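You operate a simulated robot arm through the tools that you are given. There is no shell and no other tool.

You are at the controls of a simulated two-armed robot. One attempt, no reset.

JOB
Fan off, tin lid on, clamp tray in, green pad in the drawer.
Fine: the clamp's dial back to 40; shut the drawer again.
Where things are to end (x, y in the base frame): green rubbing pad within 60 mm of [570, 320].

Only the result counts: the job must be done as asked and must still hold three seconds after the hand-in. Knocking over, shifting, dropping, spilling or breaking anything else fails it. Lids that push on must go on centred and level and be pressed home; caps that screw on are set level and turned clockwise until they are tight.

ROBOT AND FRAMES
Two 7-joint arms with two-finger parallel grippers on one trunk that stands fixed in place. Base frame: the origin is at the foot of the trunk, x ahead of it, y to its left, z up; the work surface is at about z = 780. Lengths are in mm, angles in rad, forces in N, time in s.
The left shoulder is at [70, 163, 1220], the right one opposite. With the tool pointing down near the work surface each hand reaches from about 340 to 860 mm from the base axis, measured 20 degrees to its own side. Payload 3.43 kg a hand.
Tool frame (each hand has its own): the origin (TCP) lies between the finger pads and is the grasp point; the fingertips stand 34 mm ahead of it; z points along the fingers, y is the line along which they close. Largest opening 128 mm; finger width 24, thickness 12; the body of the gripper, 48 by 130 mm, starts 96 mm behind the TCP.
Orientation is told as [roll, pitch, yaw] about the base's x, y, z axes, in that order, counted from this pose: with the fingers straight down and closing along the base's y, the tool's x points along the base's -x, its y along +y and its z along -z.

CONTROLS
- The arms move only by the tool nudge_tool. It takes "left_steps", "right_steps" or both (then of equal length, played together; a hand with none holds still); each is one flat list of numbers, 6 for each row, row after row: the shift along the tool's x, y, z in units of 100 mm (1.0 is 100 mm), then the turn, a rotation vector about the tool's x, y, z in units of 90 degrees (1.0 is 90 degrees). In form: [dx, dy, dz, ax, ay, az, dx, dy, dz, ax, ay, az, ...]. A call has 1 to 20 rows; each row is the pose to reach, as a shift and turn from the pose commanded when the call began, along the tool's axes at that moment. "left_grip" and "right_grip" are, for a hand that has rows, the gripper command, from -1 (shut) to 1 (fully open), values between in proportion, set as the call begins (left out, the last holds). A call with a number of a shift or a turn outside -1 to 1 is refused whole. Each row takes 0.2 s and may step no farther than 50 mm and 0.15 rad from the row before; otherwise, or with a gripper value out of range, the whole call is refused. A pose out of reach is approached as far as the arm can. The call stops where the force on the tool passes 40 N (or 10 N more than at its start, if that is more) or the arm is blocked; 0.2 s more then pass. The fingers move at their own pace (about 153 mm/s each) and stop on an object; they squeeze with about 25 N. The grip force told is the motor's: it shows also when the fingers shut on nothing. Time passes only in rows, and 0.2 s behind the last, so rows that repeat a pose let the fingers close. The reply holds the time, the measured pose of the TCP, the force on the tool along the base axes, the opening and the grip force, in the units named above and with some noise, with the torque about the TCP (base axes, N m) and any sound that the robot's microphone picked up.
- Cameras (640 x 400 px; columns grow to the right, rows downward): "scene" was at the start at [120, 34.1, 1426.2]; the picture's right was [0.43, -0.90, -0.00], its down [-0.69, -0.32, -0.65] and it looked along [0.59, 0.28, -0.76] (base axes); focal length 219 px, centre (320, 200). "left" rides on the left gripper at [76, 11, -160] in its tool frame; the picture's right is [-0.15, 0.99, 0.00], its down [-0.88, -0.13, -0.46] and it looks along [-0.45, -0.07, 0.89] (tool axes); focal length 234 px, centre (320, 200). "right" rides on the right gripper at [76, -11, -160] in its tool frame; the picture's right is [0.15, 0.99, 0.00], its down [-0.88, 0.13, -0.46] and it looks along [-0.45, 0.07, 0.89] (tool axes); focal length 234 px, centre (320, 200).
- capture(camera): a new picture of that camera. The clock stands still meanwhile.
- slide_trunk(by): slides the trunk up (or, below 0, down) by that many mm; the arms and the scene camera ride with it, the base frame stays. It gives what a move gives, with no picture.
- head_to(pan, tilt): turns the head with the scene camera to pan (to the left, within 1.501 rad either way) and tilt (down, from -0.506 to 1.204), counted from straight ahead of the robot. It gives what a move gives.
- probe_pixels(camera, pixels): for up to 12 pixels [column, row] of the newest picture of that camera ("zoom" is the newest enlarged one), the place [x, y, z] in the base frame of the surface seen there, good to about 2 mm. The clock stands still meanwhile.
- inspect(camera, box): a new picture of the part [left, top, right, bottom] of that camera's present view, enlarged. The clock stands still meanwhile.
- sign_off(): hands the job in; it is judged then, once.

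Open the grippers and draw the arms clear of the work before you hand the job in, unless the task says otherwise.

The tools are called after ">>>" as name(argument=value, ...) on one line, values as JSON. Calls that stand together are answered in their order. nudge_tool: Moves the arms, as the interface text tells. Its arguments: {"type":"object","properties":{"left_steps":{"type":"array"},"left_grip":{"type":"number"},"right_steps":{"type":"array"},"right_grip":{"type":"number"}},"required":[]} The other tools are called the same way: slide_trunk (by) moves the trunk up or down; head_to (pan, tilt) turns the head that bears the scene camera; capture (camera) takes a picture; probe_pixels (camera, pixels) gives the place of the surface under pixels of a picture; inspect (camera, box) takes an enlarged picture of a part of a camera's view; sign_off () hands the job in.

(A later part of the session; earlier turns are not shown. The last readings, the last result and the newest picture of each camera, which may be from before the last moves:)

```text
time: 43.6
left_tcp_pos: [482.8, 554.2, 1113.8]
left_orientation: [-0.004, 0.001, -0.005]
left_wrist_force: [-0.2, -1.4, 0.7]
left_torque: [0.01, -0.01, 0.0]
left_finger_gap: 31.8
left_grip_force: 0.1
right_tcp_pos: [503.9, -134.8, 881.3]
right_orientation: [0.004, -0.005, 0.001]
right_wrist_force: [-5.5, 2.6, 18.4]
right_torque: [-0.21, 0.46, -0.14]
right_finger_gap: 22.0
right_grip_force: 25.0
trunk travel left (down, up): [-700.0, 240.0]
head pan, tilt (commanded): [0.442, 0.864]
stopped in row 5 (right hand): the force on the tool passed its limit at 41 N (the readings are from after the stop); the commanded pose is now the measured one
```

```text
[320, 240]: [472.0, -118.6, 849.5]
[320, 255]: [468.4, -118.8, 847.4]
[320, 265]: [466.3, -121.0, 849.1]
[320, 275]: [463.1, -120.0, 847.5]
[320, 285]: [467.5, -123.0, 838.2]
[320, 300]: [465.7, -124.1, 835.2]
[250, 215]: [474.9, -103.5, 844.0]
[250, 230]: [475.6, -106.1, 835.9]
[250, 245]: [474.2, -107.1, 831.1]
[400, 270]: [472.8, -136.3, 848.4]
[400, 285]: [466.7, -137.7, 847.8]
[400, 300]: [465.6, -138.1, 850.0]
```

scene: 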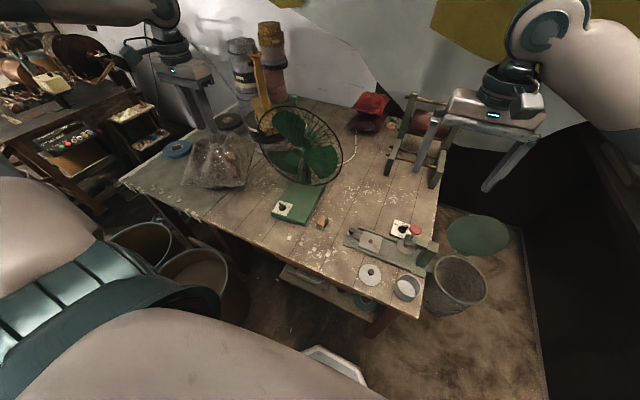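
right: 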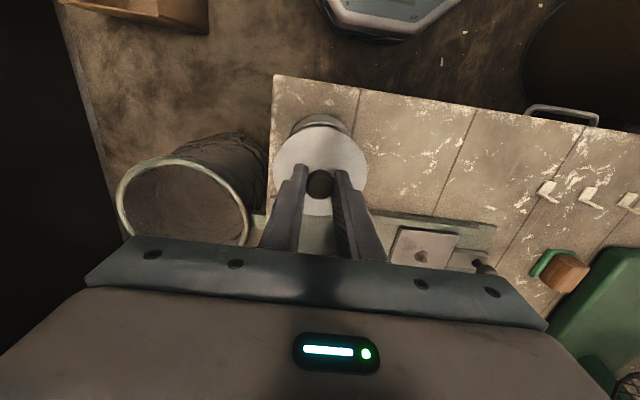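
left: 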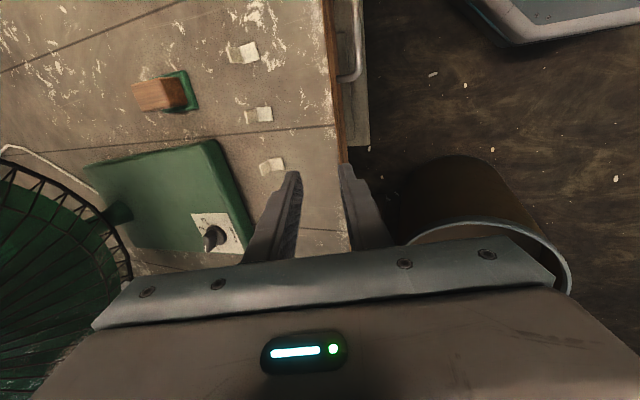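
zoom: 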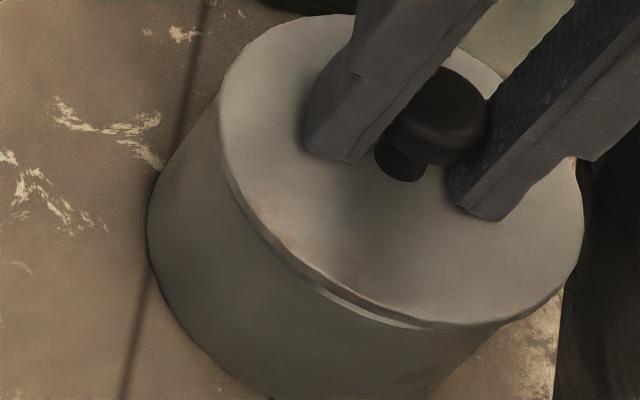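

The rim's top shows beneath the thin lid plate, so this is a plug-type lid whose near side sits on the rim; it must be re-levelled and shifted slightly to +x. I lift it gently 12 mm and check that the tin stays down.

>>> nudge_tool(right_steps=[0, 0, -0.02, 0, 0, 0, 0, 0, -0.04, 0, 0, 0, 0, 0, -0.08, 0, 0, 0, 0, 0, -0.12, 0, 0, 0, 0, 0, -0.12, 0, 0, 0])

>>> inspect(camera="scene", box=[395, 225, 455, 285])

```text
time: 44.9
left_tcp_pos: [484.3, 553.7, 1114.4]
left_orientation: [-0.004, 0.003, -0.005]
left_wrist_force: [-0.8, 0.5, 0.5]
left_torque: [-0.01, -0.02, 0.0]
left_finger_gap: 32.1
left_grip_force: 0.0
right_tcp_pos: [505.8, -135.9, 891.1]
right_orientation: [0.003, -0.003, 0.0]
right_wrist_force: [-0.7, -0.5, -0.1]
right_torque: [0.0, 0.01, -0.05]
right_finger_gap: 22.0
right_grip_force: 25.7
trunk travel left (down, up): [-700.0, 240.0]
head pan, tilt (commanded): [0.442, 0.864]
```

```text
6.67 times, centred on (425, 255) of scene
```

zoom: 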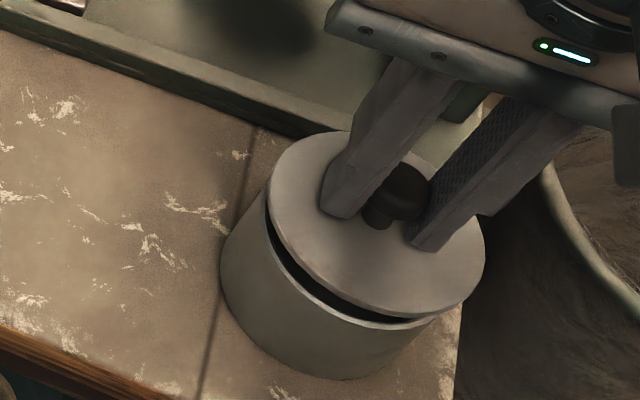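

The lid lifted free and the tin stayed. I raise 30 mm more and move 95 mm toward +y to expose the tin, then re-measure both.

>>> nudge_tool(right_steps=[0, 0, -0.15, 0, 0, 0, 0, 0, -0.3, 0, 0, 0, 0, 0.4, -0.3, 0, 0, 0, 0, 0.8, -0.3, 0, 0, 0, 0, 0.95, -0.3, 0, 0, 0, 0, 0.95, -0.3, 0, 0, 0])

>>> inspect(camera="right", box=[260, 95, 380, 215])

>>> probe_pixels(camera="zoom", pixels=[[171, 257], [471, 257], [321, 117], [215, 155], [427, 155], [183, 201], [460, 203], [270, 126], [375, 126], [200, 230], [440, 230], [315, 385]])

>>> capture(camera="right")

```text
time: 46.2
left_tcp_pos: [483.8, 554.2, 1115.0]
left_orientation: [-0.006, 0.003, -0.007]
left_wrist_force: [-0.2, 0.1, 0.0]
left_torque: [-0.02, 0.0, 0.04]
left_finger_gap: 31.8
left_grip_force: 0.0
right_tcp_pos: [505.3, -41.6, 919.6]
right_orientation: [0.002, -0.001, -0.001]
right_wrist_force: [0.5, 0.0, 0.5]
right_torque: [0.0, 0.01, 0.01]
right_finger_gap: 21.9
right_grip_force: 25.9
trunk travel left (down, up): [-700.0, 240.0]
head pan, tilt (commanded): [0.442, 0.864]
```

```text
3.33 times, centred on (320, 155) of right
```

zoom: 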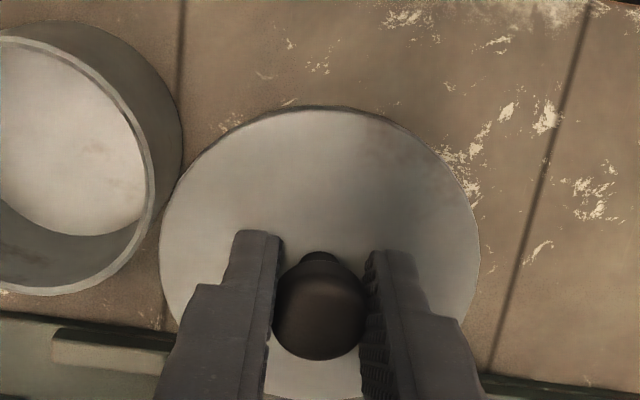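

```text
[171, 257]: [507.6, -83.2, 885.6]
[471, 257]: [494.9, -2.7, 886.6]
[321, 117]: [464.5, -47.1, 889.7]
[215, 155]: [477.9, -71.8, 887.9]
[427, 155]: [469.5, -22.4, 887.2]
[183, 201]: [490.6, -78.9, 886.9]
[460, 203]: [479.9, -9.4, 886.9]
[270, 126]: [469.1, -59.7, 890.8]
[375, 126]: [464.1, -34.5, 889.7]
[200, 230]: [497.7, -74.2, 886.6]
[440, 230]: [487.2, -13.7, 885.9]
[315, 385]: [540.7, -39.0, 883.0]
```

```text
taken
```

right: 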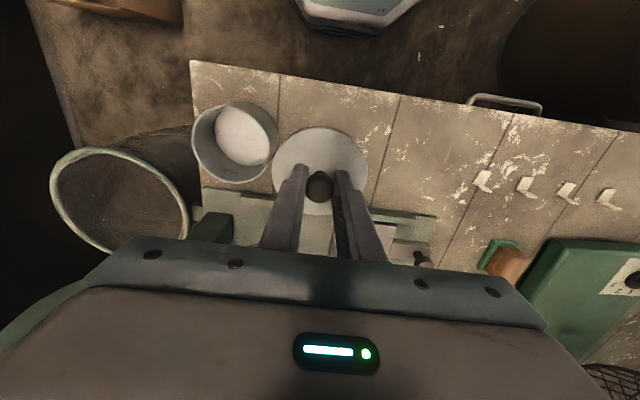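

The lid is tilted 4.9° in the grip because my fingertips were above its plate. I set it back on the table at (505, 0), where I can re-grip with the tips pressed flat on the plate so it cannot tip.

>>> nudge_tool(right_steps=[0, 0.2, 0.2, 0, 0, 0, 0, 0.41, 0.5, 0, 0, 0, 0, 0.41, 0.75, 0, 0, 0, 0, 0.41, 0.85, 0, 0, 0, 0, 0.41, 0.89, 0, 0, 0, 0, 0.41, 0.92, 0, 0, 0])

>>> inspect(camera="scene", box=[340, 205, 430, 285])

```text
time: 47.6
left_tcp_pos: [484.2, 552.8, 1114.0]
left_orientation: [-0.004, 0.004, -0.004]
left_wrist_force: [0.1, -0.2, -0.2]
left_torque: [0.01, 0.0, -0.01]
left_finger_gap: 32.1
left_grip_force: 0.1
right_tcp_pos: [505.5, -1.0, 828.9]
right_orientation: [0.001, -0.002, 0.001]
right_wrist_force: [0.8, 0.0, 0.2]
right_torque: [-0.04, -0.01, 0.01]
right_finger_gap: 22.0
right_grip_force: 25.1
trunk travel left (down, up): [-700.0, 240.0]
head pan, tilt (commanded): [0.442, 0.864]
```

```text
5.00 times, centred on (385, 245) of scene
```

zoom: 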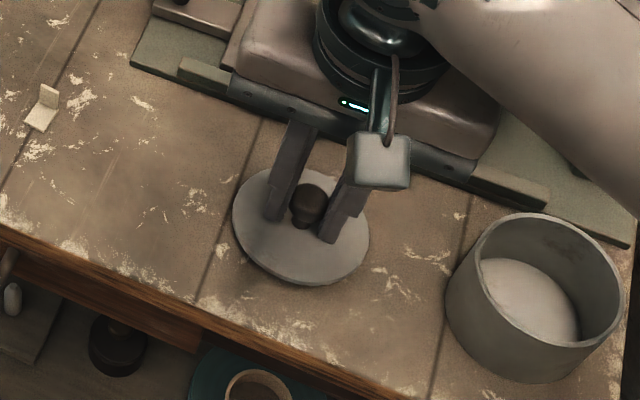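

No contact yet. I lower in 1 mm rows so the table levels the lid against the fingertips.

>>> nudge_tool(right_steps=[0, 0, 0.01, 0, 0, 0, 0, 0, 0.02, 0, 0, 0, 0, 0, 0.03, 0, 0, 0, 0, 0, 0.04, 0, 0, 0, 0, 0, 0.05, 0, 0, 0])

```text
time: 48.9
left_tcp_pos: [482.7, 552.8, 1115.2]
left_orientation: [-0.003, 0.001, -0.006]
left_wrist_force: [0.0, 0.1, 0.6]
left_torque: [0.01, -0.03, -0.04]
left_finger_gap: 32.0
left_grip_force: 0.0
right_tcp_pos: [504.7, 0.0, 826.1]
right_orientation: [0.001, -0.005, -0.001]
right_wrist_force: [0.7, -1.2, 19.9]
right_torque: [-0.05, -0.68, -0.04]
right_finger_gap: 22.1
right_grip_force: 24.3
trunk travel left (down, up): [-700.0, 240.0]
head pan, tilt (commanded): [0.442, 0.864]
```

The far edge touches with 20 N. I open the fingers slightly so the lid drops flat.

>>> nudge_tool(right_steps=[0, 0, 0, 0, 0, 0, 0, 0, 0, 0, 0, 0, 0, 0, 0, 0, 0, 0], right_grip=-0.4)

>>> inspect(camera="right", box=[260, 95, 380, 215])

>>> probe_pixels(camera="zoom", pixels=[[171, 257], [471, 257], [321, 117], [215, 155], [427, 155], [183, 201], [460, 203], [270, 126], [375, 126], [315, 385]])

```text
time: 49.6
left_tcp_pos: [484.5, 553.2, 1115.2]
left_orientation: [-0.003, 0.002, -0.004]
left_wrist_force: [-0.5, -0.6, -0.7]
left_torque: [0.0, -0.01, 0.0]
left_finger_gap: 31.7
left_grip_force: 0.1
right_tcp_pos: [505.3, 1.7, 823.9]
right_orientation: [-0.001, -0.003, -0.001]
right_wrist_force: [-0.2, -0.2, -0.7]
right_torque: [0.0, -0.02, -0.01]
right_finger_gap: 38.2
right_grip_force: 0.1
trunk travel left (down, up): [-700.0, 240.0]
head pan, tilt (commanded): [0.442, 0.864]
```

```text
3.33 times, centred on (320, 155) of right
```

zoom: 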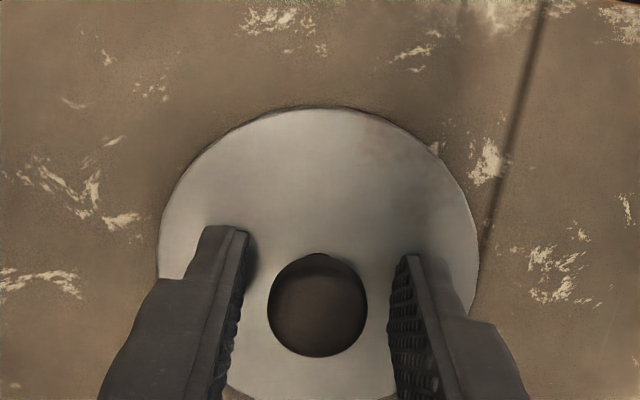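

```text
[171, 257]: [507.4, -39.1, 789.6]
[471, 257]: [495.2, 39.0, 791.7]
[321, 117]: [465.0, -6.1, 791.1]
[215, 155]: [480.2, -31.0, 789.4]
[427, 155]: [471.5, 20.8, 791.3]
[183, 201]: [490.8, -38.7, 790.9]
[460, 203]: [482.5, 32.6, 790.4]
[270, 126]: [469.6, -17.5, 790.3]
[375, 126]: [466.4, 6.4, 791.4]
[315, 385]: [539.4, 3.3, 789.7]
```

The lid lies flat again (z≈790). I lower until the open fingertips just press on its plate.

>>> nudge_tool(right_steps=[0, 0, 0.01, 0, 0, 0, 0, 0, 0.015, 0, 0, 0, 0, 0, 0.015, 0, 0, 0])

```text
time: 50.5
left_tcp_pos: [483.7, 553.0, 1115.3]
left_orientation: [-0.003, 0.003, -0.005]
left_wrist_force: [0.1, 0.5, -0.7]
left_torque: [-0.01, 0.0, 0.01]
left_finger_gap: 32.0
left_grip_force: 0.1
right_tcp_pos: [507.4, 0.5, 823.9]
right_orientation: [0.002, -0.004, 0.0]
right_wrist_force: [0.5, -1.7, 10.6]
right_torque: [-0.09, 0.01, 0.04]
right_finger_gap: 38.4
right_grip_force: 0.1
trunk travel left (down, up): [-700.0, 240.0]
head pan, tilt (commanded): [0.442, 0.864]
```

10.6 N on the plate. I back off half a millimetre and close on the knob with the tips resting on the plate.

>>> nudge_tool(right_steps=[0, 0, -0.006, 0, 0, 0, 0, 0, -0.006, 0, 0, 0, 0, 0, -0.006, 0, 0, 0], right_grip=-1)

>>> inspect(camera="right", box=[260, 95, 380, 215])

>>> probe_pixels(camera="zoom", pixels=[[171, 257], [471, 257], [321, 117], [215, 155], [427, 155], [183, 201], [460, 203], [270, 126], [375, 126], [315, 385]])

```text
time: 51.2
left_tcp_pos: [484.3, 554.0, 1114.9]
left_orientation: [-0.004, 0.004, -0.006]
left_wrist_force: [-0.8, -0.1, -1.3]
left_torque: [0.03, -0.01, 0.0]
left_finger_gap: 32.0
left_grip_force: 0.1
right_tcp_pos: [505.3, 0.6, 823.7]
right_orientation: [0.003, -0.002, 0.001]
right_wrist_force: [1.0, -1.9, 10.9]
right_torque: [-0.01, -0.06, 0.0]
right_finger_gap: 22.0
right_grip_force: 25.0
trunk travel left (down, up): [-700.0, 240.0]
head pan, tilt (commanded): [0.442, 0.864]
```

```text
3.33 times, centred on (320, 155) of right
```

zoom: 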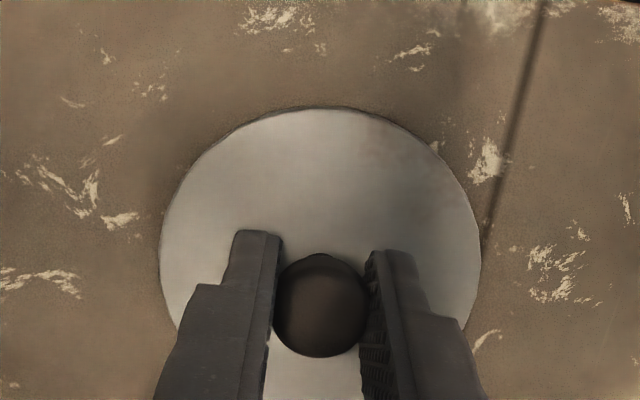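

```text
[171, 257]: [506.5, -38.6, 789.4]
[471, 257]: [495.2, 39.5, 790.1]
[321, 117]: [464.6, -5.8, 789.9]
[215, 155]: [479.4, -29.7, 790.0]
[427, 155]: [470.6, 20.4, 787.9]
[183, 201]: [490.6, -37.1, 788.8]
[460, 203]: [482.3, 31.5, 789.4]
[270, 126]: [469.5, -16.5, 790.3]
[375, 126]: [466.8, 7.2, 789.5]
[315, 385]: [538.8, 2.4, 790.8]
```

Gripped flat with tips on the plate. I lift 95 mm and shift to y≈-40, where the tin's whole rim is visible for a fresh measurement.

>>> nudge_tool(right_steps=[0, 0, -0.1, 0, 0, 0, 0, 0, -0.35, 0, 0, 0, 0, 0, -0.65, 0, 0, 0, 0, -0.2, -0.95, 0, 0, 0, 0, -0.4, -0.95, 0, 0, 0, 0, -0.4, -0.95, 0, 0, 0])

>>> inspect(camera="right", box=[185, 90, 285, 190])

>>> inspect(camera="right", box=[260, 95, 380, 215])

>>> probe_pixels(camera="zoom", pixels=[[171, 257], [471, 257], [321, 117], [215, 155], [427, 155], [183, 201], [460, 203], [270, 126], [375, 126], [180, 290], [465, 290], [315, 385]])

```text
time: 52.6
left_tcp_pos: [484.1, 554.8, 1114.0]
left_orientation: [-0.004, 0.002, -0.004]
left_wrist_force: [-0.1, -0.3, 0.1]
left_torque: [0.01, 0.03, -0.01]
left_finger_gap: 31.7
left_grip_force: 0.0
right_tcp_pos: [507.4, -42.8, 919.2]
right_orientation: [0.002, -0.003, 0.001]
right_wrist_force: [-0.5, 0.0, 0.0]
right_torque: [-0.01, 0.0, 0.0]
right_finger_gap: 21.8
right_grip_force: 24.6
trunk travel left (down, up): [-700.0, 240.0]
head pan, tilt (commanded): [0.442, 0.864]
```

```text
4.00 times, centred on (235, 140) of right
```

zoom: 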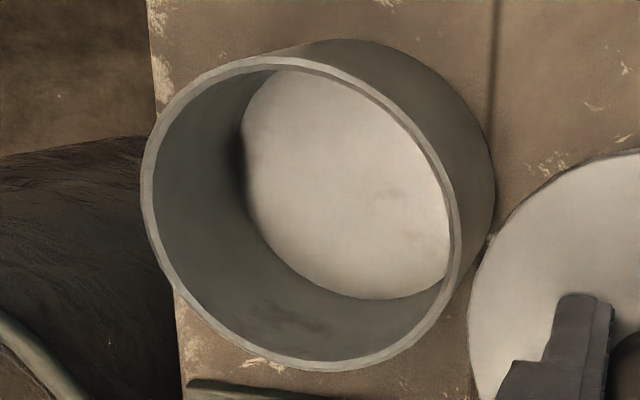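

```text
3.33 times, centred on (320, 155) of right
```

zoom: 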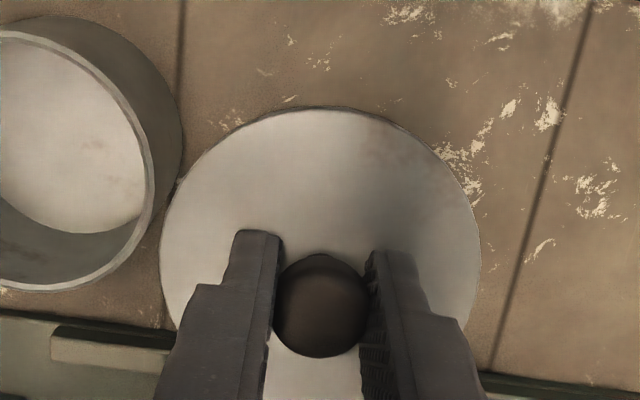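

```text
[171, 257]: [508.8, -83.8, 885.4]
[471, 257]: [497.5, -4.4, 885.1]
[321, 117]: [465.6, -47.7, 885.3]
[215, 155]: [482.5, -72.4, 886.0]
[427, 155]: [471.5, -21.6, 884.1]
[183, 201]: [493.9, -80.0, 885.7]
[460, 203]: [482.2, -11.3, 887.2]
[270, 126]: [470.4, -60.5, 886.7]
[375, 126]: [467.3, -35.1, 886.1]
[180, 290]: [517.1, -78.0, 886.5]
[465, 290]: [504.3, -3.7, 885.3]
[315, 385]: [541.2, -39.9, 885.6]
```

The lid is level. I probe the tin rim from this same pose so that any pose error cancels against the lid's position.

>>> inspect(camera="right", box=[185, 90, 285, 190])

>>> probe_pixels(camera="zoom", pixels=[[146, 190], [158, 245], [190, 300], [240, 345], [300, 363], [360, 358], [410, 328], [447, 275], [456, 220], [440, 160], [400, 110], [300, 64]])

>>> probe_pixels(camera="zoom", pixels=[[350, 78], [250, 64], [200, 88], [165, 130], [150, 215], [170, 270], [215, 328], [330, 364], [385, 345], [430, 305], [453, 250], [425, 138]])

>>> inspect(camera="right", box=[260, 95, 380, 215])

>>> probe_pixels(camera="zoom", pixels=[[168, 257], [472, 257], [320, 114], [213, 155], [427, 155], [181, 201], [459, 201], [270, 122], [370, 122], [171, 285], [469, 285], [240, 136]])

```text
4.00 times, centred on (235, 140) of right
```

zoom: 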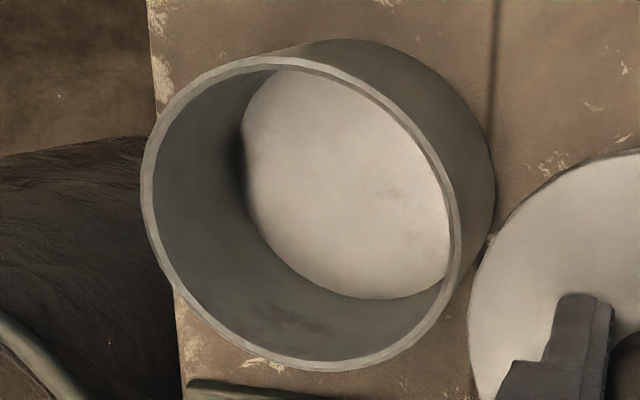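

```text
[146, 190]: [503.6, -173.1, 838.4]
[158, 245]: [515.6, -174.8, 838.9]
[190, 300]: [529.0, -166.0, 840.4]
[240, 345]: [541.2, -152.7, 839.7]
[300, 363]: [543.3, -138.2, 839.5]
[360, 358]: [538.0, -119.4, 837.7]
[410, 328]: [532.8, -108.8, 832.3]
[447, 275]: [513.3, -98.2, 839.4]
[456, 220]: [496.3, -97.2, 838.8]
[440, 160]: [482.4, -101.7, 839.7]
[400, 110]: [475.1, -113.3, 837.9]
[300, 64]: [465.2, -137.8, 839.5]
```

```text
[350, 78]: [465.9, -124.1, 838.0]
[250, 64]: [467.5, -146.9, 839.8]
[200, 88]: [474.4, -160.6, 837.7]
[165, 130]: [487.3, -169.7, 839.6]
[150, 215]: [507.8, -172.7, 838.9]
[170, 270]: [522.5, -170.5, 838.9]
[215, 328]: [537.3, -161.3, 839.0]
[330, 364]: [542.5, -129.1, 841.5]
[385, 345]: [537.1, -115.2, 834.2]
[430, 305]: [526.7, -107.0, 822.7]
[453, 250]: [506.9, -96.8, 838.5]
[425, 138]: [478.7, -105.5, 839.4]
```

```text
3.33 times, centred on (320, 155) of right
```

zoom: 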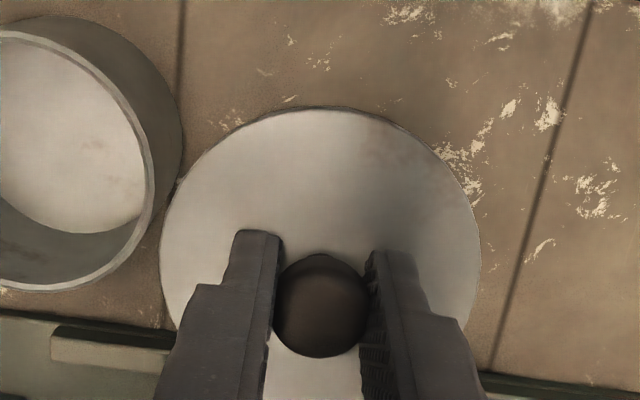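

```text
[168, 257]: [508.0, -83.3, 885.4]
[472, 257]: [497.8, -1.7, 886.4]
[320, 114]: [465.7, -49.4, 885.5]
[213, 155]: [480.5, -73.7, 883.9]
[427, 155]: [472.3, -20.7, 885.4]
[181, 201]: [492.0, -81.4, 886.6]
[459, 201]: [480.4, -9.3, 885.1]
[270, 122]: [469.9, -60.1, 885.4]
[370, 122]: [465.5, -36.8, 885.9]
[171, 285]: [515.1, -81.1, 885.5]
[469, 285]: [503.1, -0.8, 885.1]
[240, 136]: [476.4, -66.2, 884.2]
```

Relative measurement in one view: the lid must move about (-1.9, -93.7) mm to sit over the tin. I move there and lower to about 8 mm above the rim.

>>> nudge_tool(right_steps=[0.006, -0.3, 0, 0, 0, 0, 0.013, -0.6, 0, 0, 0, 0, 0.019, -0.85, 0, 0, 0, 0, 0.019, -0.937, 0.1, 0, 0, 0, 0.019, -0.937, 0.2, 0, 0, 0, 0.019, -0.937, 0.28, 0, 0, 0, 0.019, -0.937, 0.28, 0, 0, 0])

>>> inspect(camera="scene", box=[395, 225, 455, 285])

>>> inspect(camera="right", box=[260, 95, 380, 215])

```text
time: 54.2
left_tcp_pos: [485.4, 554.1, 1115.7]
left_orientation: [-0.003, 0.003, -0.006]
left_wrist_force: [0.3, -0.3, -0.6]
left_torque: [0.03, 0.0, 0.03]
left_finger_gap: 32.0
left_grip_force: 0.0
right_tcp_pos: [502.9, -133.0, 890.7]
right_orientation: [0.001, -0.004, 0.0]
right_wrist_force: [0.2, 0.5, 0.6]
right_torque: [0.0, 0.0, 0.0]
right_finger_gap: 21.9
right_grip_force: 24.4
trunk travel left (down, up): [-700.0, 240.0]
head pan, tilt (commanded): [0.442, 0.864]
```

```text
6.67 times, centred on (425, 255) of scene
```

zoom: 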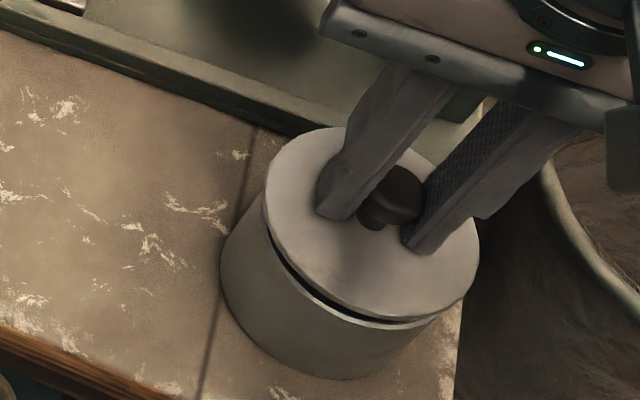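

```text
3.33 times, centred on (320, 155) of right
```

zoom: 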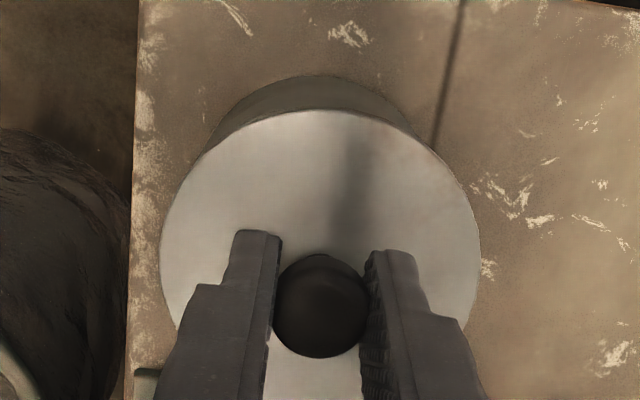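

The lid hovers level about 8 mm over the rim, concentric within about 1 mm. I lower to first contact in small rows.

>>> nudge_tool(right_steps=[0, 0, 0.03, 0, 0, 0, 0, 0, 0.055, 0, 0, 0, 0, 0, 0.07, 0, 0, 0, 0, 0, 0.08, 0, 0, 0, 0, 0, 0.09, 0, 0, 0])

```text
time: 55.5
left_tcp_pos: [484.0, 553.4, 1115.0]
left_orientation: [-0.003, 0.002, -0.005]
left_wrist_force: [0.0, 0.0, -0.2]
left_torque: [0.01, -0.03, 0.03]
left_finger_gap: 31.9
left_grip_force: 0.1
right_tcp_pos: [503.5, -134.6, 881.5]
right_orientation: [0.003, -0.004, 0.0]
right_wrist_force: [0.5, -1.9, 3.1]
right_torque: [-0.02, 0.13, 0.03]
right_finger_gap: 22.1
right_grip_force: 25.3
trunk travel left (down, up): [-700.0, 240.0]
head pan, tilt (commanded): [0.442, 0.864]
```

First light contact (3 N). I continue another 4 mm in 1 mm rows.

>>> nudge_tool(right_steps=[0, 0, 0.01, 0, 0, 0, 0, 0, 0.02, 0, 0, 0, 0, 0, 0.03, 0, 0, 0, 0, 0, 0.04, 0, 0, 0])

>>> inspect(camera="scene", box=[405, 245, 445, 280])

```text
time: 56.5
left_tcp_pos: [481.5, 553.4, 1116.2]
left_orientation: [-0.005, 0.001, -0.006]
left_wrist_force: [0.1, -1.3, 0.1]
left_torque: [0.03, 0.03, 0.03]
left_finger_gap: 31.9
left_grip_force: 0.0
right_tcp_pos: [503.8, -134.5, 881.8]
right_orientation: [0.003, -0.009, 0.001]
right_wrist_force: [-8.7, -4.6, 17.4]
right_torque: [-0.04, 0.75, 0.17]
right_finger_gap: 22.2
right_grip_force: 25.5
trunk travel left (down, up): [-700.0, 240.0]
head pan, tilt (commanded): [0.442, 0.864]
stopped in row 4 (right hand): the force on the tool passed its limit at 42 N (the readings are from after the stop); the commanded pose is now the measured one
```

```text
11.43 times, centred on (425, 262) of scene
```

zoom: 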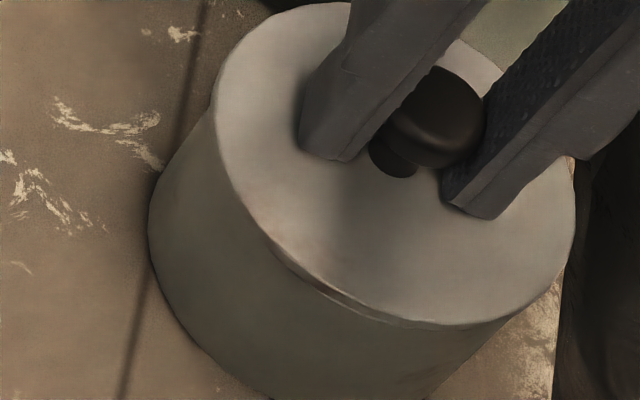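

42 N again with the near side bearing. Before pushing more I look very closely at the lid edge to settle what kind of fit this is.

>>> inspect(camera="scene", box=[410, 256, 434, 274])

>>> probe_pixels(camera="zoom", pixels=[[200, 150], [200, 165], [200, 180], [200, 195], [200, 210], [200, 230], [300, 215], [300, 230], [300, 245], [300, 260], [300, 280], [300, 300]])

```text
16.00 times, centred on (422, 265) of scene
```

zoom: 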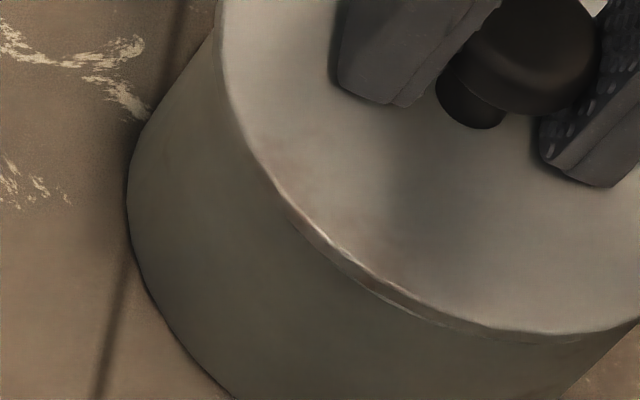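

```text
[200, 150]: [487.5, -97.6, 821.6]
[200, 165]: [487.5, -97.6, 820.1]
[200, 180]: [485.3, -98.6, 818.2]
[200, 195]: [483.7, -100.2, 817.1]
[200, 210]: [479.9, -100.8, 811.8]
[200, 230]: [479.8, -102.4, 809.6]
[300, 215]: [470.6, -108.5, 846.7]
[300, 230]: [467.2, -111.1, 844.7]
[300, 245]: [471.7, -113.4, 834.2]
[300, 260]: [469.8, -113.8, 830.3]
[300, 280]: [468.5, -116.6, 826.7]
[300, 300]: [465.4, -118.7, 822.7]
```

The plate is thin and overhangs the wall, so a plug goes inside. I check whether the lid is level and centred now.

>>> inspect(camera="right", box=[260, 95, 380, 215])

>>> probe_pixels(camera="zoom", pixels=[[168, 257], [472, 257], [320, 118], [213, 158], [427, 158], [181, 201], [459, 201], [270, 127], [370, 127], [320, 200], [230, 200], [315, 385]])

```text
3.33 times, centred on (320, 155) of right
```

zoom: 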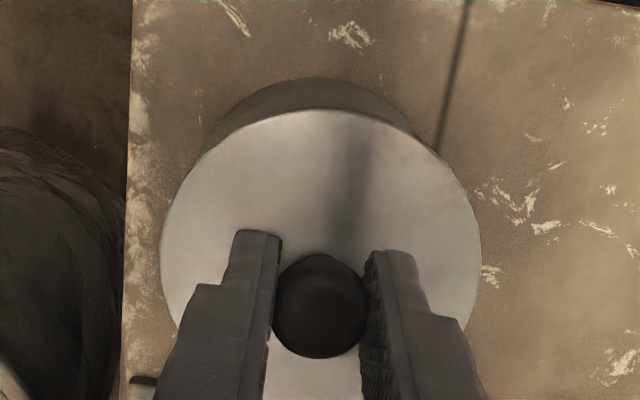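

```text
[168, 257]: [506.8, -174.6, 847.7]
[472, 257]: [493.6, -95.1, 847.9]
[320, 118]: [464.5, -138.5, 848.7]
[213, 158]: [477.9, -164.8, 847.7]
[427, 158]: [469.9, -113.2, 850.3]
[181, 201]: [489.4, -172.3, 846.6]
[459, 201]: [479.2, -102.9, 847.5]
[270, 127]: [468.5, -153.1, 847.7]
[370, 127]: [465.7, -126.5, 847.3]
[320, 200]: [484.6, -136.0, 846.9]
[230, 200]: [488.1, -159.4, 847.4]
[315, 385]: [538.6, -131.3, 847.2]
```

The lid is level, and contact is consistently on the near (-x) rim, so the plug is slightly too far toward -x. I raise 3 mm, shift +0.8 mm in x and lower again gently.

>>> nudge_tool(right_steps=[0, 0, -0.03, 0, 0, 0, -0.008, 0, -0.03, 0, 0, 0, -0.008, 0, -0.03, 0, 0, 0])

>>> nudge_tool(right_steps=[0, 0, 0.015, 0, 0, 0, 0, 0, 0.025, 0, 0, 0, 0, 0, 0.03, 0, 0, 0, 0, 0, 0.035, 0, 0, 0])

```text
time: 57.3
left_tcp_pos: [484.7, 554.0, 1115.0]
left_orientation: [-0.004, 0.003, -0.005]
left_wrist_force: [0.0, -0.4, 0.3]
left_torque: [0.0, 0.0, 0.0]
left_finger_gap: 32.1
left_grip_force: 0.1
right_tcp_pos: [505.6, -133.8, 883.8]
right_orientation: [0.003, -0.006, 0.0]
right_wrist_force: [0.0, 0.5, -0.2]
right_torque: [0.01, -0.01, 0.01]
right_finger_gap: 22.1
right_grip_force: 24.9
trunk travel left (down, up): [-700.0, 240.0]
head pan, tilt (commanded): [0.442, 0.864]
```

```text
time: 58.3
left_tcp_pos: [482.5, 554.3, 1115.9]
left_orientation: [-0.004, 0.001, -0.006]
left_wrist_force: [0.0, -0.7, 0.3]
left_torque: [-0.01, -0.03, 0.04]
left_finger_gap: 32.0
left_grip_force: 0.1
right_tcp_pos: [505.2, -133.5, 882.3]
right_orientation: [0.004, -0.01, -0.002]
right_wrist_force: [2.7, -1.0, 23.3]
right_torque: [0.52, -0.41, -0.07]
right_finger_gap: 21.5
right_grip_force: 25.1
trunk travel left (down, up): [-700.0, 240.0]
head pan, tilt (commanded): [0.442, 0.864]
```

Contact moved to the (+x,+y) side, so I overshot slightly. I hop again: up 3 mm, shift (-0.3, -0.6) mm, down.

>>> nudge_tool(right_steps=[0, 0, -0.03, 0, 0, 0, 0.003, -0.006, -0.03, 0, 0, 0, 0.003, -0.006, -0.03, 0, 0, 0])

>>> nudge_tool(right_steps=[0, 0, 0.015, 0, 0, 0, 0, 0, 0.025, 0, 0, 0, 0, 0, 0.03, 0, 0, 0, 0, 0, 0.035, 0, 0, 0])

```text
time: 59.1
left_tcp_pos: [484.7, 553.7, 1113.7]
left_orientation: [-0.002, 0.003, -0.005]
left_wrist_force: [-0.1, 0.4, -0.6]
left_torque: [0.0, 0.01, 0.01]
left_finger_gap: 32.0
left_grip_force: 0.0
right_tcp_pos: [505.3, -135.3, 880.3]
right_orientation: [0.003, -0.003, 0.002]
right_wrist_force: [2.8, 1.5, 1.5]
right_torque: [0.02, -0.1, -0.01]
right_finger_gap: 21.9
right_grip_force: 25.1
trunk travel left (down, up): [-700.0, 240.0]
head pan, tilt (commanded): [0.442, 0.864]
```

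```text
time: 60.1
left_tcp_pos: [484.3, 553.4, 1114.8]
left_orientation: [-0.005, 0.004, -0.007]
left_wrist_force: [1.1, 1.0, 0.1]
left_torque: [-0.03, 0.01, -0.02]
left_finger_gap: 32.1
left_grip_force: 0.0
right_tcp_pos: [504.3, -134.5, 878.2]
right_orientation: [0.004, -0.007, 0.0]
right_wrist_force: [0.1, 0.1, 0.8]
right_torque: [-0.01, 0.02, 0.01]
right_finger_gap: 22.1
right_grip_force: 24.7
trunk travel left (down, up): [-700.0, 240.0]
head pan, tilt (commanded): [0.442, 0.864]
```

Now z≈878-880 with almost no force: the plug is entering the tin. I continue down in 1 mm rows.

>>> nudge_tool(right_steps=[0, 0, 0.01, 0, 0, 0, 0, 0, 0.02, 0, 0, 0, 0, 0, 0.03, 0, 0, 0])

>>> inspect(camera="scene", box=[405, 245, 445, 280])

```text
time: 60.9
left_tcp_pos: [484.2, 554.1, 1114.1]
left_orientation: [-0.004, 0.004, -0.005]
left_wrist_force: [0.2, 0.0, 0.0]
left_torque: [-0.03, 0.0, 0.0]
left_finger_gap: 32.1
left_grip_force: 0.1
right_tcp_pos: [504.1, -134.0, 877.1]
right_orientation: [0.002, -0.007, -0.001]
right_wrist_force: [0.3, 1.1, 5.6]
right_torque: [-0.11, 0.22, -0.01]
right_finger_gap: 21.7
right_grip_force: 25.2
trunk travel left (down, up): [-700.0, 240.0]
head pan, tilt (commanded): [0.442, 0.864]
heard: snap
```

```text
11.43 times, centred on (425, 262) of scene
```

zoom: 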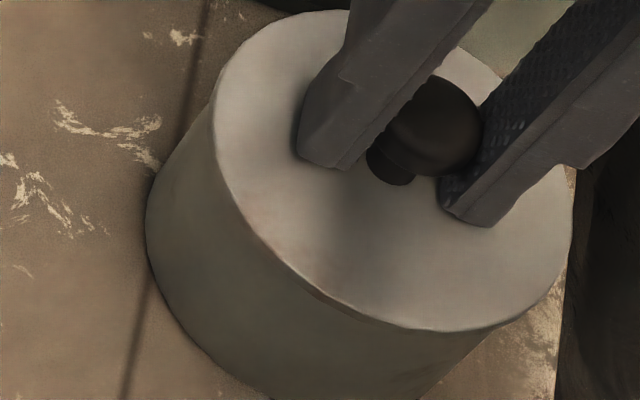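

A snap was heard: the lid has gone on. I press a little more to be sure it is home.

>>> nudge_tool(right_steps=[0, 0, 0.01, 0, 0, 0, 0, 0, 0.02, 0, 0, 0, 0, 0, 0.025, 0, 0, 0])

>>> inspect(camera="right", box=[260, 95, 380, 215])

>>> probe_pixels(camera="zoom", pixels=[[168, 257], [472, 257], [320, 125], [213, 165], [427, 165], [181, 205], [459, 205], [320, 200], [230, 200], [315, 385]])

```text
time: 61.7
left_tcp_pos: [482.6, 555.4, 1114.8]
left_orientation: [-0.005, 0.003, -0.004]
left_wrist_force: [0.7, -0.2, -0.8]
left_torque: [-0.04, -0.01, 0.02]
left_finger_gap: 31.6
left_grip_force: 0.3
right_tcp_pos: [504.6, -134.0, 876.3]
right_orientation: [0.004, -0.013, 0.0]
right_wrist_force: [4.6, -0.3, 27.6]
right_torque: [-0.07, 0.11, 0.03]
right_finger_gap: 21.8
right_grip_force: 24.6
trunk travel left (down, up): [-700.0, 240.0]
head pan, tilt (commanded): [0.442, 0.864]
```

```text
3.33 times, centred on (320, 155) of right
```

zoom: 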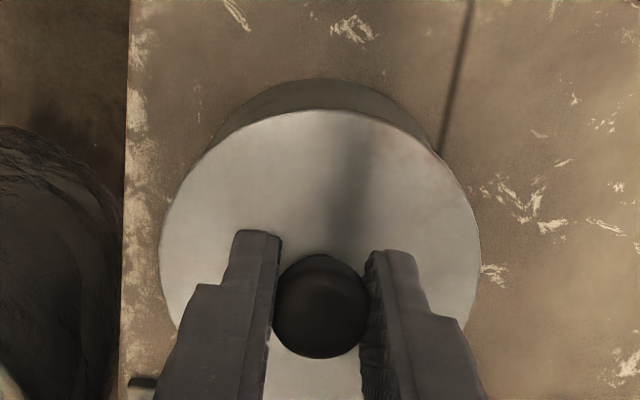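

```text
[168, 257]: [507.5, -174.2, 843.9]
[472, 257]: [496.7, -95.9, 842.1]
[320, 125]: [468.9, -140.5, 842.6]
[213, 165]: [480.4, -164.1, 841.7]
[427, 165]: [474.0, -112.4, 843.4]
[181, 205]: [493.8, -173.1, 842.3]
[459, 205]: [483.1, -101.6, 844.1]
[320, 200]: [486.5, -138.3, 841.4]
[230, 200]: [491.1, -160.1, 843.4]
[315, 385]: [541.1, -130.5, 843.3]
```

Lid top is level at z≈843 (rim 839.5), pressed at 28 N with balanced torque: home. I relax the force, open the fingers and rise.

>>> nudge_tool(right_steps=[0, 0, -0.025, 0, 0, 0, 0, 0, -0.025, 0, 0, 0])

>>> nudge_tool(right_steps=[0, 0, 0, 0, 0, 0, 0, 0, 0, 0, 0, 0, 0, 0, -0.1, 0, 0, 0, 0, 0, -0.4, 0, 0, 0, 0, 0, -0.8, 0, 0, 0], right_grip=-0.3)

>>> inspect(camera="scene", box=[395, 225, 455, 285])

>>> inspect(camera="right", box=[240, 75, 400, 215])

```text
time: 62.3
left_tcp_pos: [484.4, 554.5, 1114.7]
left_orientation: [-0.004, 0.004, -0.004]
left_wrist_force: [-0.4, 0.6, 0.5]
left_torque: [0.0, -0.01, 0.04]
left_finger_gap: 31.8
left_grip_force: 0.1
right_tcp_pos: [505.7, -133.8, 876.0]
right_orientation: [0.002, -0.009, -0.002]
right_wrist_force: [7.6, -0.8, 18.8]
right_torque: [-0.06, -0.36, -0.03]
right_finger_gap: 21.9
right_grip_force: 24.9
trunk travel left (down, up): [-700.0, 240.0]
head pan, tilt (commanded): [0.442, 0.864]
```

```text
time: 63.5
left_tcp_pos: [484.1, 552.2, 1114.0]
left_orientation: [-0.003, 0.003, -0.005]
left_wrist_force: [-0.8, 0.0, 0.4]
left_torque: [-0.01, -0.02, 0.01]
left_finger_gap: 32.0
left_grip_force: 0.0
right_tcp_pos: [504.6, -136.0, 955.2]
right_orientation: [0.002, -0.009, -0.002]
right_wrist_force: [0.4, 0.2, 0.0]
right_torque: [-0.01, -0.02, -0.01]
right_finger_gap: 44.7
right_grip_force: 0.0
trunk travel left (down, up): [-700.0, 240.0]
head pan, tilt (commanded): [0.442, 0.864]
```

```text
6.67 times, centred on (425, 255) of scene
```

zoom: 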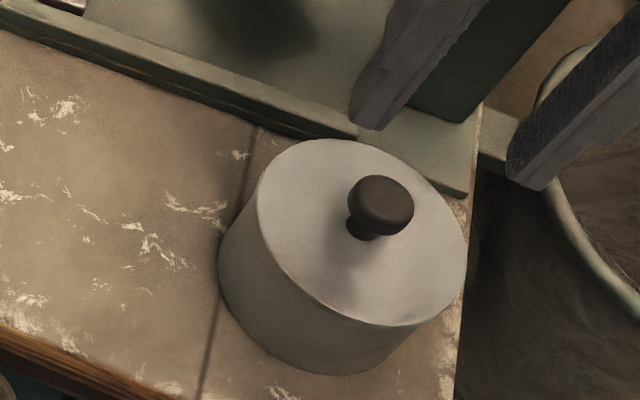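

```text
2.86 times, centred on (320, 145) of right
```

zoom: 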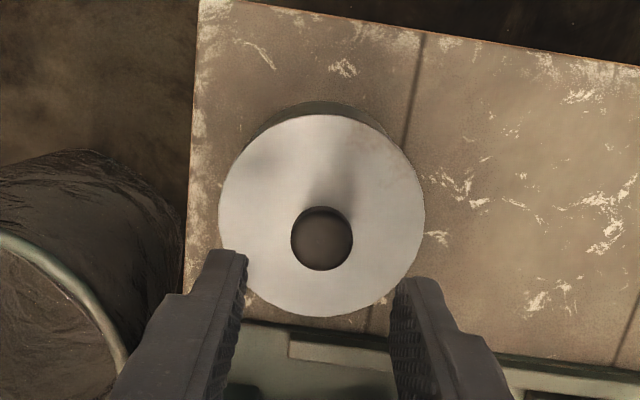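

The lid is on, level and centred. Next, the clamp tray: I probe the tray, its knob, the rails and the clamp in a fresh zoom.

>>> inspect(camera="scene", box=[340, 180, 440, 250])

>>> probe_pixels(camera="zoom", pixels=[[92, 90], [88, 72], [60, 150], [170, 190], [250, 100], [340, 160], [300, 250], [195, 225], [200, 170], [272, 180], [130, 60], [40, 215]])

```text
5.71 times, centred on (390, 215) of scene
```

zoom: 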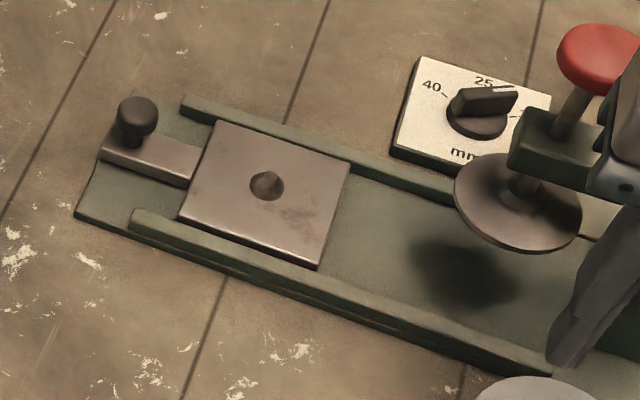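

```text
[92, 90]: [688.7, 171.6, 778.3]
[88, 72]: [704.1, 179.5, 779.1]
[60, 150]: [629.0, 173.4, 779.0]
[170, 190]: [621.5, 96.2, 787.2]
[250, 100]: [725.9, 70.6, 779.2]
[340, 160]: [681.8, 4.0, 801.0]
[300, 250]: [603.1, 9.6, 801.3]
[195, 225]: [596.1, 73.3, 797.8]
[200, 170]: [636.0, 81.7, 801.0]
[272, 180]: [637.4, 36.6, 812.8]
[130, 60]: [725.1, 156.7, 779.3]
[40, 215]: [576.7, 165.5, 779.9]
```

I probe the tray corners, knob, tongue and rails at better-chosen pixels.

>>> inspect(camera="scene", box=[340, 180, 440, 250])

>>> probe_pixels(camera="zoom", pixels=[[137, 108], [132, 138], [150, 160], [105, 150], [192, 165], [218, 128], [343, 165], [315, 262], [187, 217], [267, 175], [190, 103], [140, 218]])

>>> probe_pixels(camera="zoom", pixels=[[440, 190], [545, 360], [80, 210], [560, 140], [515, 200], [470, 210], [590, 45], [120, 170], [570, 230], [620, 170], [520, 250], [400, 260]])

```text
5.71 times, centred on (390, 215) of scene
```

zoom: 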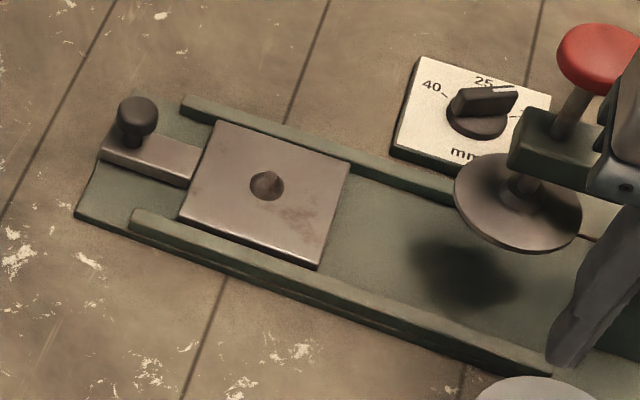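

```text
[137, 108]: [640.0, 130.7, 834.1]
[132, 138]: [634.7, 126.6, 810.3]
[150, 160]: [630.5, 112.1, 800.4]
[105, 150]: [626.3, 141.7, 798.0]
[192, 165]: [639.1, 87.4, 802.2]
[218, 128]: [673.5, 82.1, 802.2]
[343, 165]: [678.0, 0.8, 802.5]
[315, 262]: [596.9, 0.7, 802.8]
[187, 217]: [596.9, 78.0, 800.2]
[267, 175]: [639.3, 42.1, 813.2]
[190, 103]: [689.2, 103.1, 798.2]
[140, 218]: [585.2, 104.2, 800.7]
```

```text
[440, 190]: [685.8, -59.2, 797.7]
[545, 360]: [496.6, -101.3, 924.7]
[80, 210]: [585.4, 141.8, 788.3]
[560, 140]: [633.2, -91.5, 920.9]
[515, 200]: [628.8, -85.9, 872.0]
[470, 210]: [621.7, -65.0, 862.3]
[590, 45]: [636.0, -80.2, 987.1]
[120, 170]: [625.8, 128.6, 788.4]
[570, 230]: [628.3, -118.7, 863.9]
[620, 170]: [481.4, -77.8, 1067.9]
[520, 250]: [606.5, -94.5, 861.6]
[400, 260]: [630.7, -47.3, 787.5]
```

Tray plate spans x 597–678, y 1–80 with rails along y and the press disc over about (628, -90); the knob is at (638, 130), top z 834. I bring the right hand, fingers shut, around to the +y side of that knob to push it in.

>>> nudge_tool(right_steps=[-0.04, 0.33, -0.15, 0, 0, 0, -0.09, 0.67, -0.3, 0, 0, 0, -0.13, 1.0, -0.45, 0, 0, 0], right_grip=-1)

>>> nudge_tool(right_steps=[-0.2, 0.33, 0, 0, 0, 0, -0.4, 0.67, 0, 0, 0, 0, -0.6, 1.0, 0, 0, 0, 0])

>>> nudge_tool(right_steps=[-0.2, 0.33, 0, 0.044, 0, 0, -0.4, 0.67, 0, 0.089, 0, 0, -0.6, 1.0, 0, 0.133, 0, 0])

>>> capture(camera="right")

>>> capture(camera="scene")

```text
time: 64.3
left_tcp_pos: [484.0, 553.2, 1113.6]
left_orientation: [-0.006, 0.002, -0.004]
left_wrist_force: [0.7, 0.8, 0.3]
left_torque: [-0.01, 0.05, -0.01]
left_finger_gap: 31.9
left_grip_force: 0.0
right_tcp_pos: [516.4, -32.6, 999.9]
right_orientation: [0.002, -0.006, -0.002]
right_wrist_force: [0.7, 0.8, -0.5]
right_torque: [0.0, -0.01, -0.01]
right_finger_gap: 0.2
right_grip_force: 24.6
trunk travel left (down, up): [-700.0, 240.0]
head pan, tilt (commanded): [0.442, 0.864]
```

```text
time: 65.1
left_tcp_pos: [484.6, 553.5, 1113.8]
left_orientation: [-0.007, 0.005, -0.006]
left_wrist_force: [-0.3, 0.7, -0.3]
left_torque: [-0.01, 0.0, -0.01]
left_finger_gap: 31.9
left_grip_force: 0.1
right_tcp_pos: [577.6, 66.6, 1000.1]
right_orientation: [0.002, -0.007, -0.001]
right_wrist_force: [-0.2, 0.1, 0.2]
right_torque: [-0.03, 0.01, 0.03]
right_finger_gap: 0.0
right_grip_force: 24.9
trunk travel left (down, up): [-700.0, 240.0]
head pan, tilt (commanded): [0.442, 0.864]
```

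```text
time: 65.9
left_tcp_pos: [483.9, 556.5, 1113.9]
left_orientation: [-0.007, 0.003, -0.004]
left_wrist_force: [0.6, -0.4, -0.3]
left_torque: [-0.06, 0.01, 0.06]
left_finger_gap: 31.8
left_grip_force: 0.1
right_tcp_pos: [636.9, 168.7, 1000.4]
right_orientation: [-0.21, -0.006, 0.0]
right_wrist_force: [-0.3, 0.0, -0.8]
right_torque: [0.0, 0.0, 0.01]
right_finger_gap: 0.0
right_grip_force: 24.5
trunk travel left (down, up): [-700.0, 240.0]
head pan, tilt (commanded): [0.442, 0.864]
```

```text
taken
```

right: 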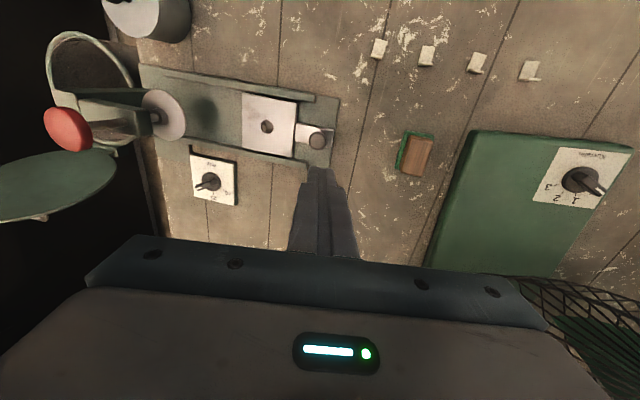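

```text
taken
```

scene: 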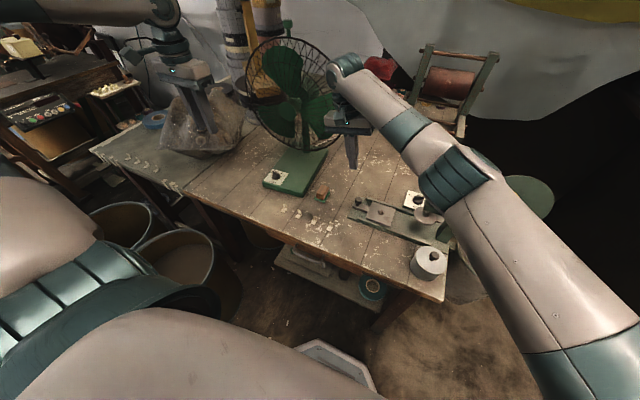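

The hand is at (637, 169, 1000), tilted 12° so the body stays clear of the red lever. I descend on the +y side of the tray knob.

>>> nudge_tool(right_steps=[-0.005, 0.116, 0.405, 0, 0, 0, -0.01, 0.233, 0.809, 0, 0, 0])

>>> nudge_tool(right_steps=[0, 0.055, 0.261, 0, 0, 0, 0, 0.11, 0.521, 0, 0, 0, 0, 0.166, 0.782, 0, 0, 0])

>>> capture(camera="right")

>>> inspect(camera="scene", box=[320, 160, 440, 240])

```text
time: 66.5
left_tcp_pos: [483.9, 554.7, 1114.5]
left_orientation: [-0.006, 0.004, -0.005]
left_wrist_force: [0.7, -0.2, 0.4]
left_torque: [0.01, 0.01, -0.04]
left_finger_gap: 31.8
left_grip_force: 0.1
right_tcp_pos: [635.8, 173.6, 915.4]
right_orientation: [-0.207, -0.008, -0.001]
right_wrist_force: [0.0, -0.2, -0.2]
right_torque: [-0.04, 0.02, -0.02]
right_finger_gap: 0.0
right_grip_force: 25.1
trunk travel left (down, up): [-700.0, 240.0]
head pan, tilt (commanded): [0.442, 0.864]
```

```text
time: 67.3
left_tcp_pos: [484.6, 553.4, 1115.0]
left_orientation: [-0.004, 0.005, -0.005]
left_wrist_force: [0.4, 0.6, -0.6]
left_torque: [0.0, -0.02, 0.01]
left_finger_gap: 32.2
left_grip_force: 0.0
right_tcp_pos: [639.1, 172.5, 838.9]
right_orientation: [-0.206, -0.007, 0.002]
right_wrist_force: [0.1, 0.6, -0.3]
right_torque: [-0.01, 0.02, 0.0]
right_finger_gap: 0.2
right_grip_force: 25.0
trunk travel left (down, up): [-700.0, 240.0]
head pan, tilt (commanded): [0.442, 0.864]
```

```text
taken
```

right: 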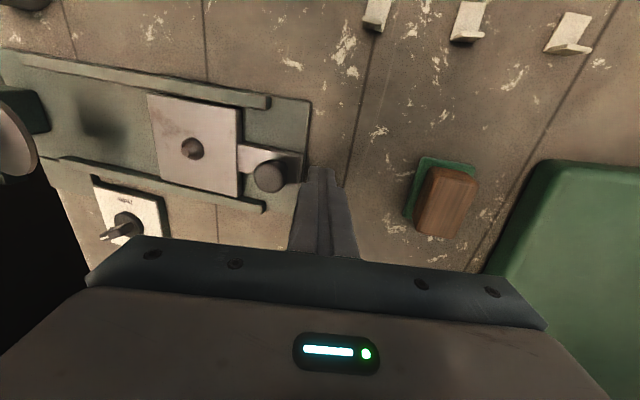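

```text
5.00 times, centred on (380, 200) of scene
```

zoom: 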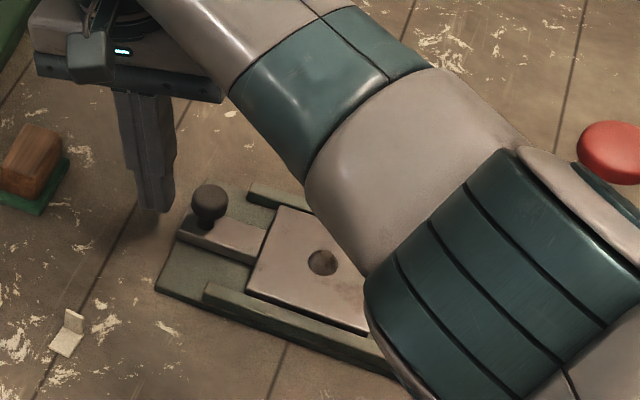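

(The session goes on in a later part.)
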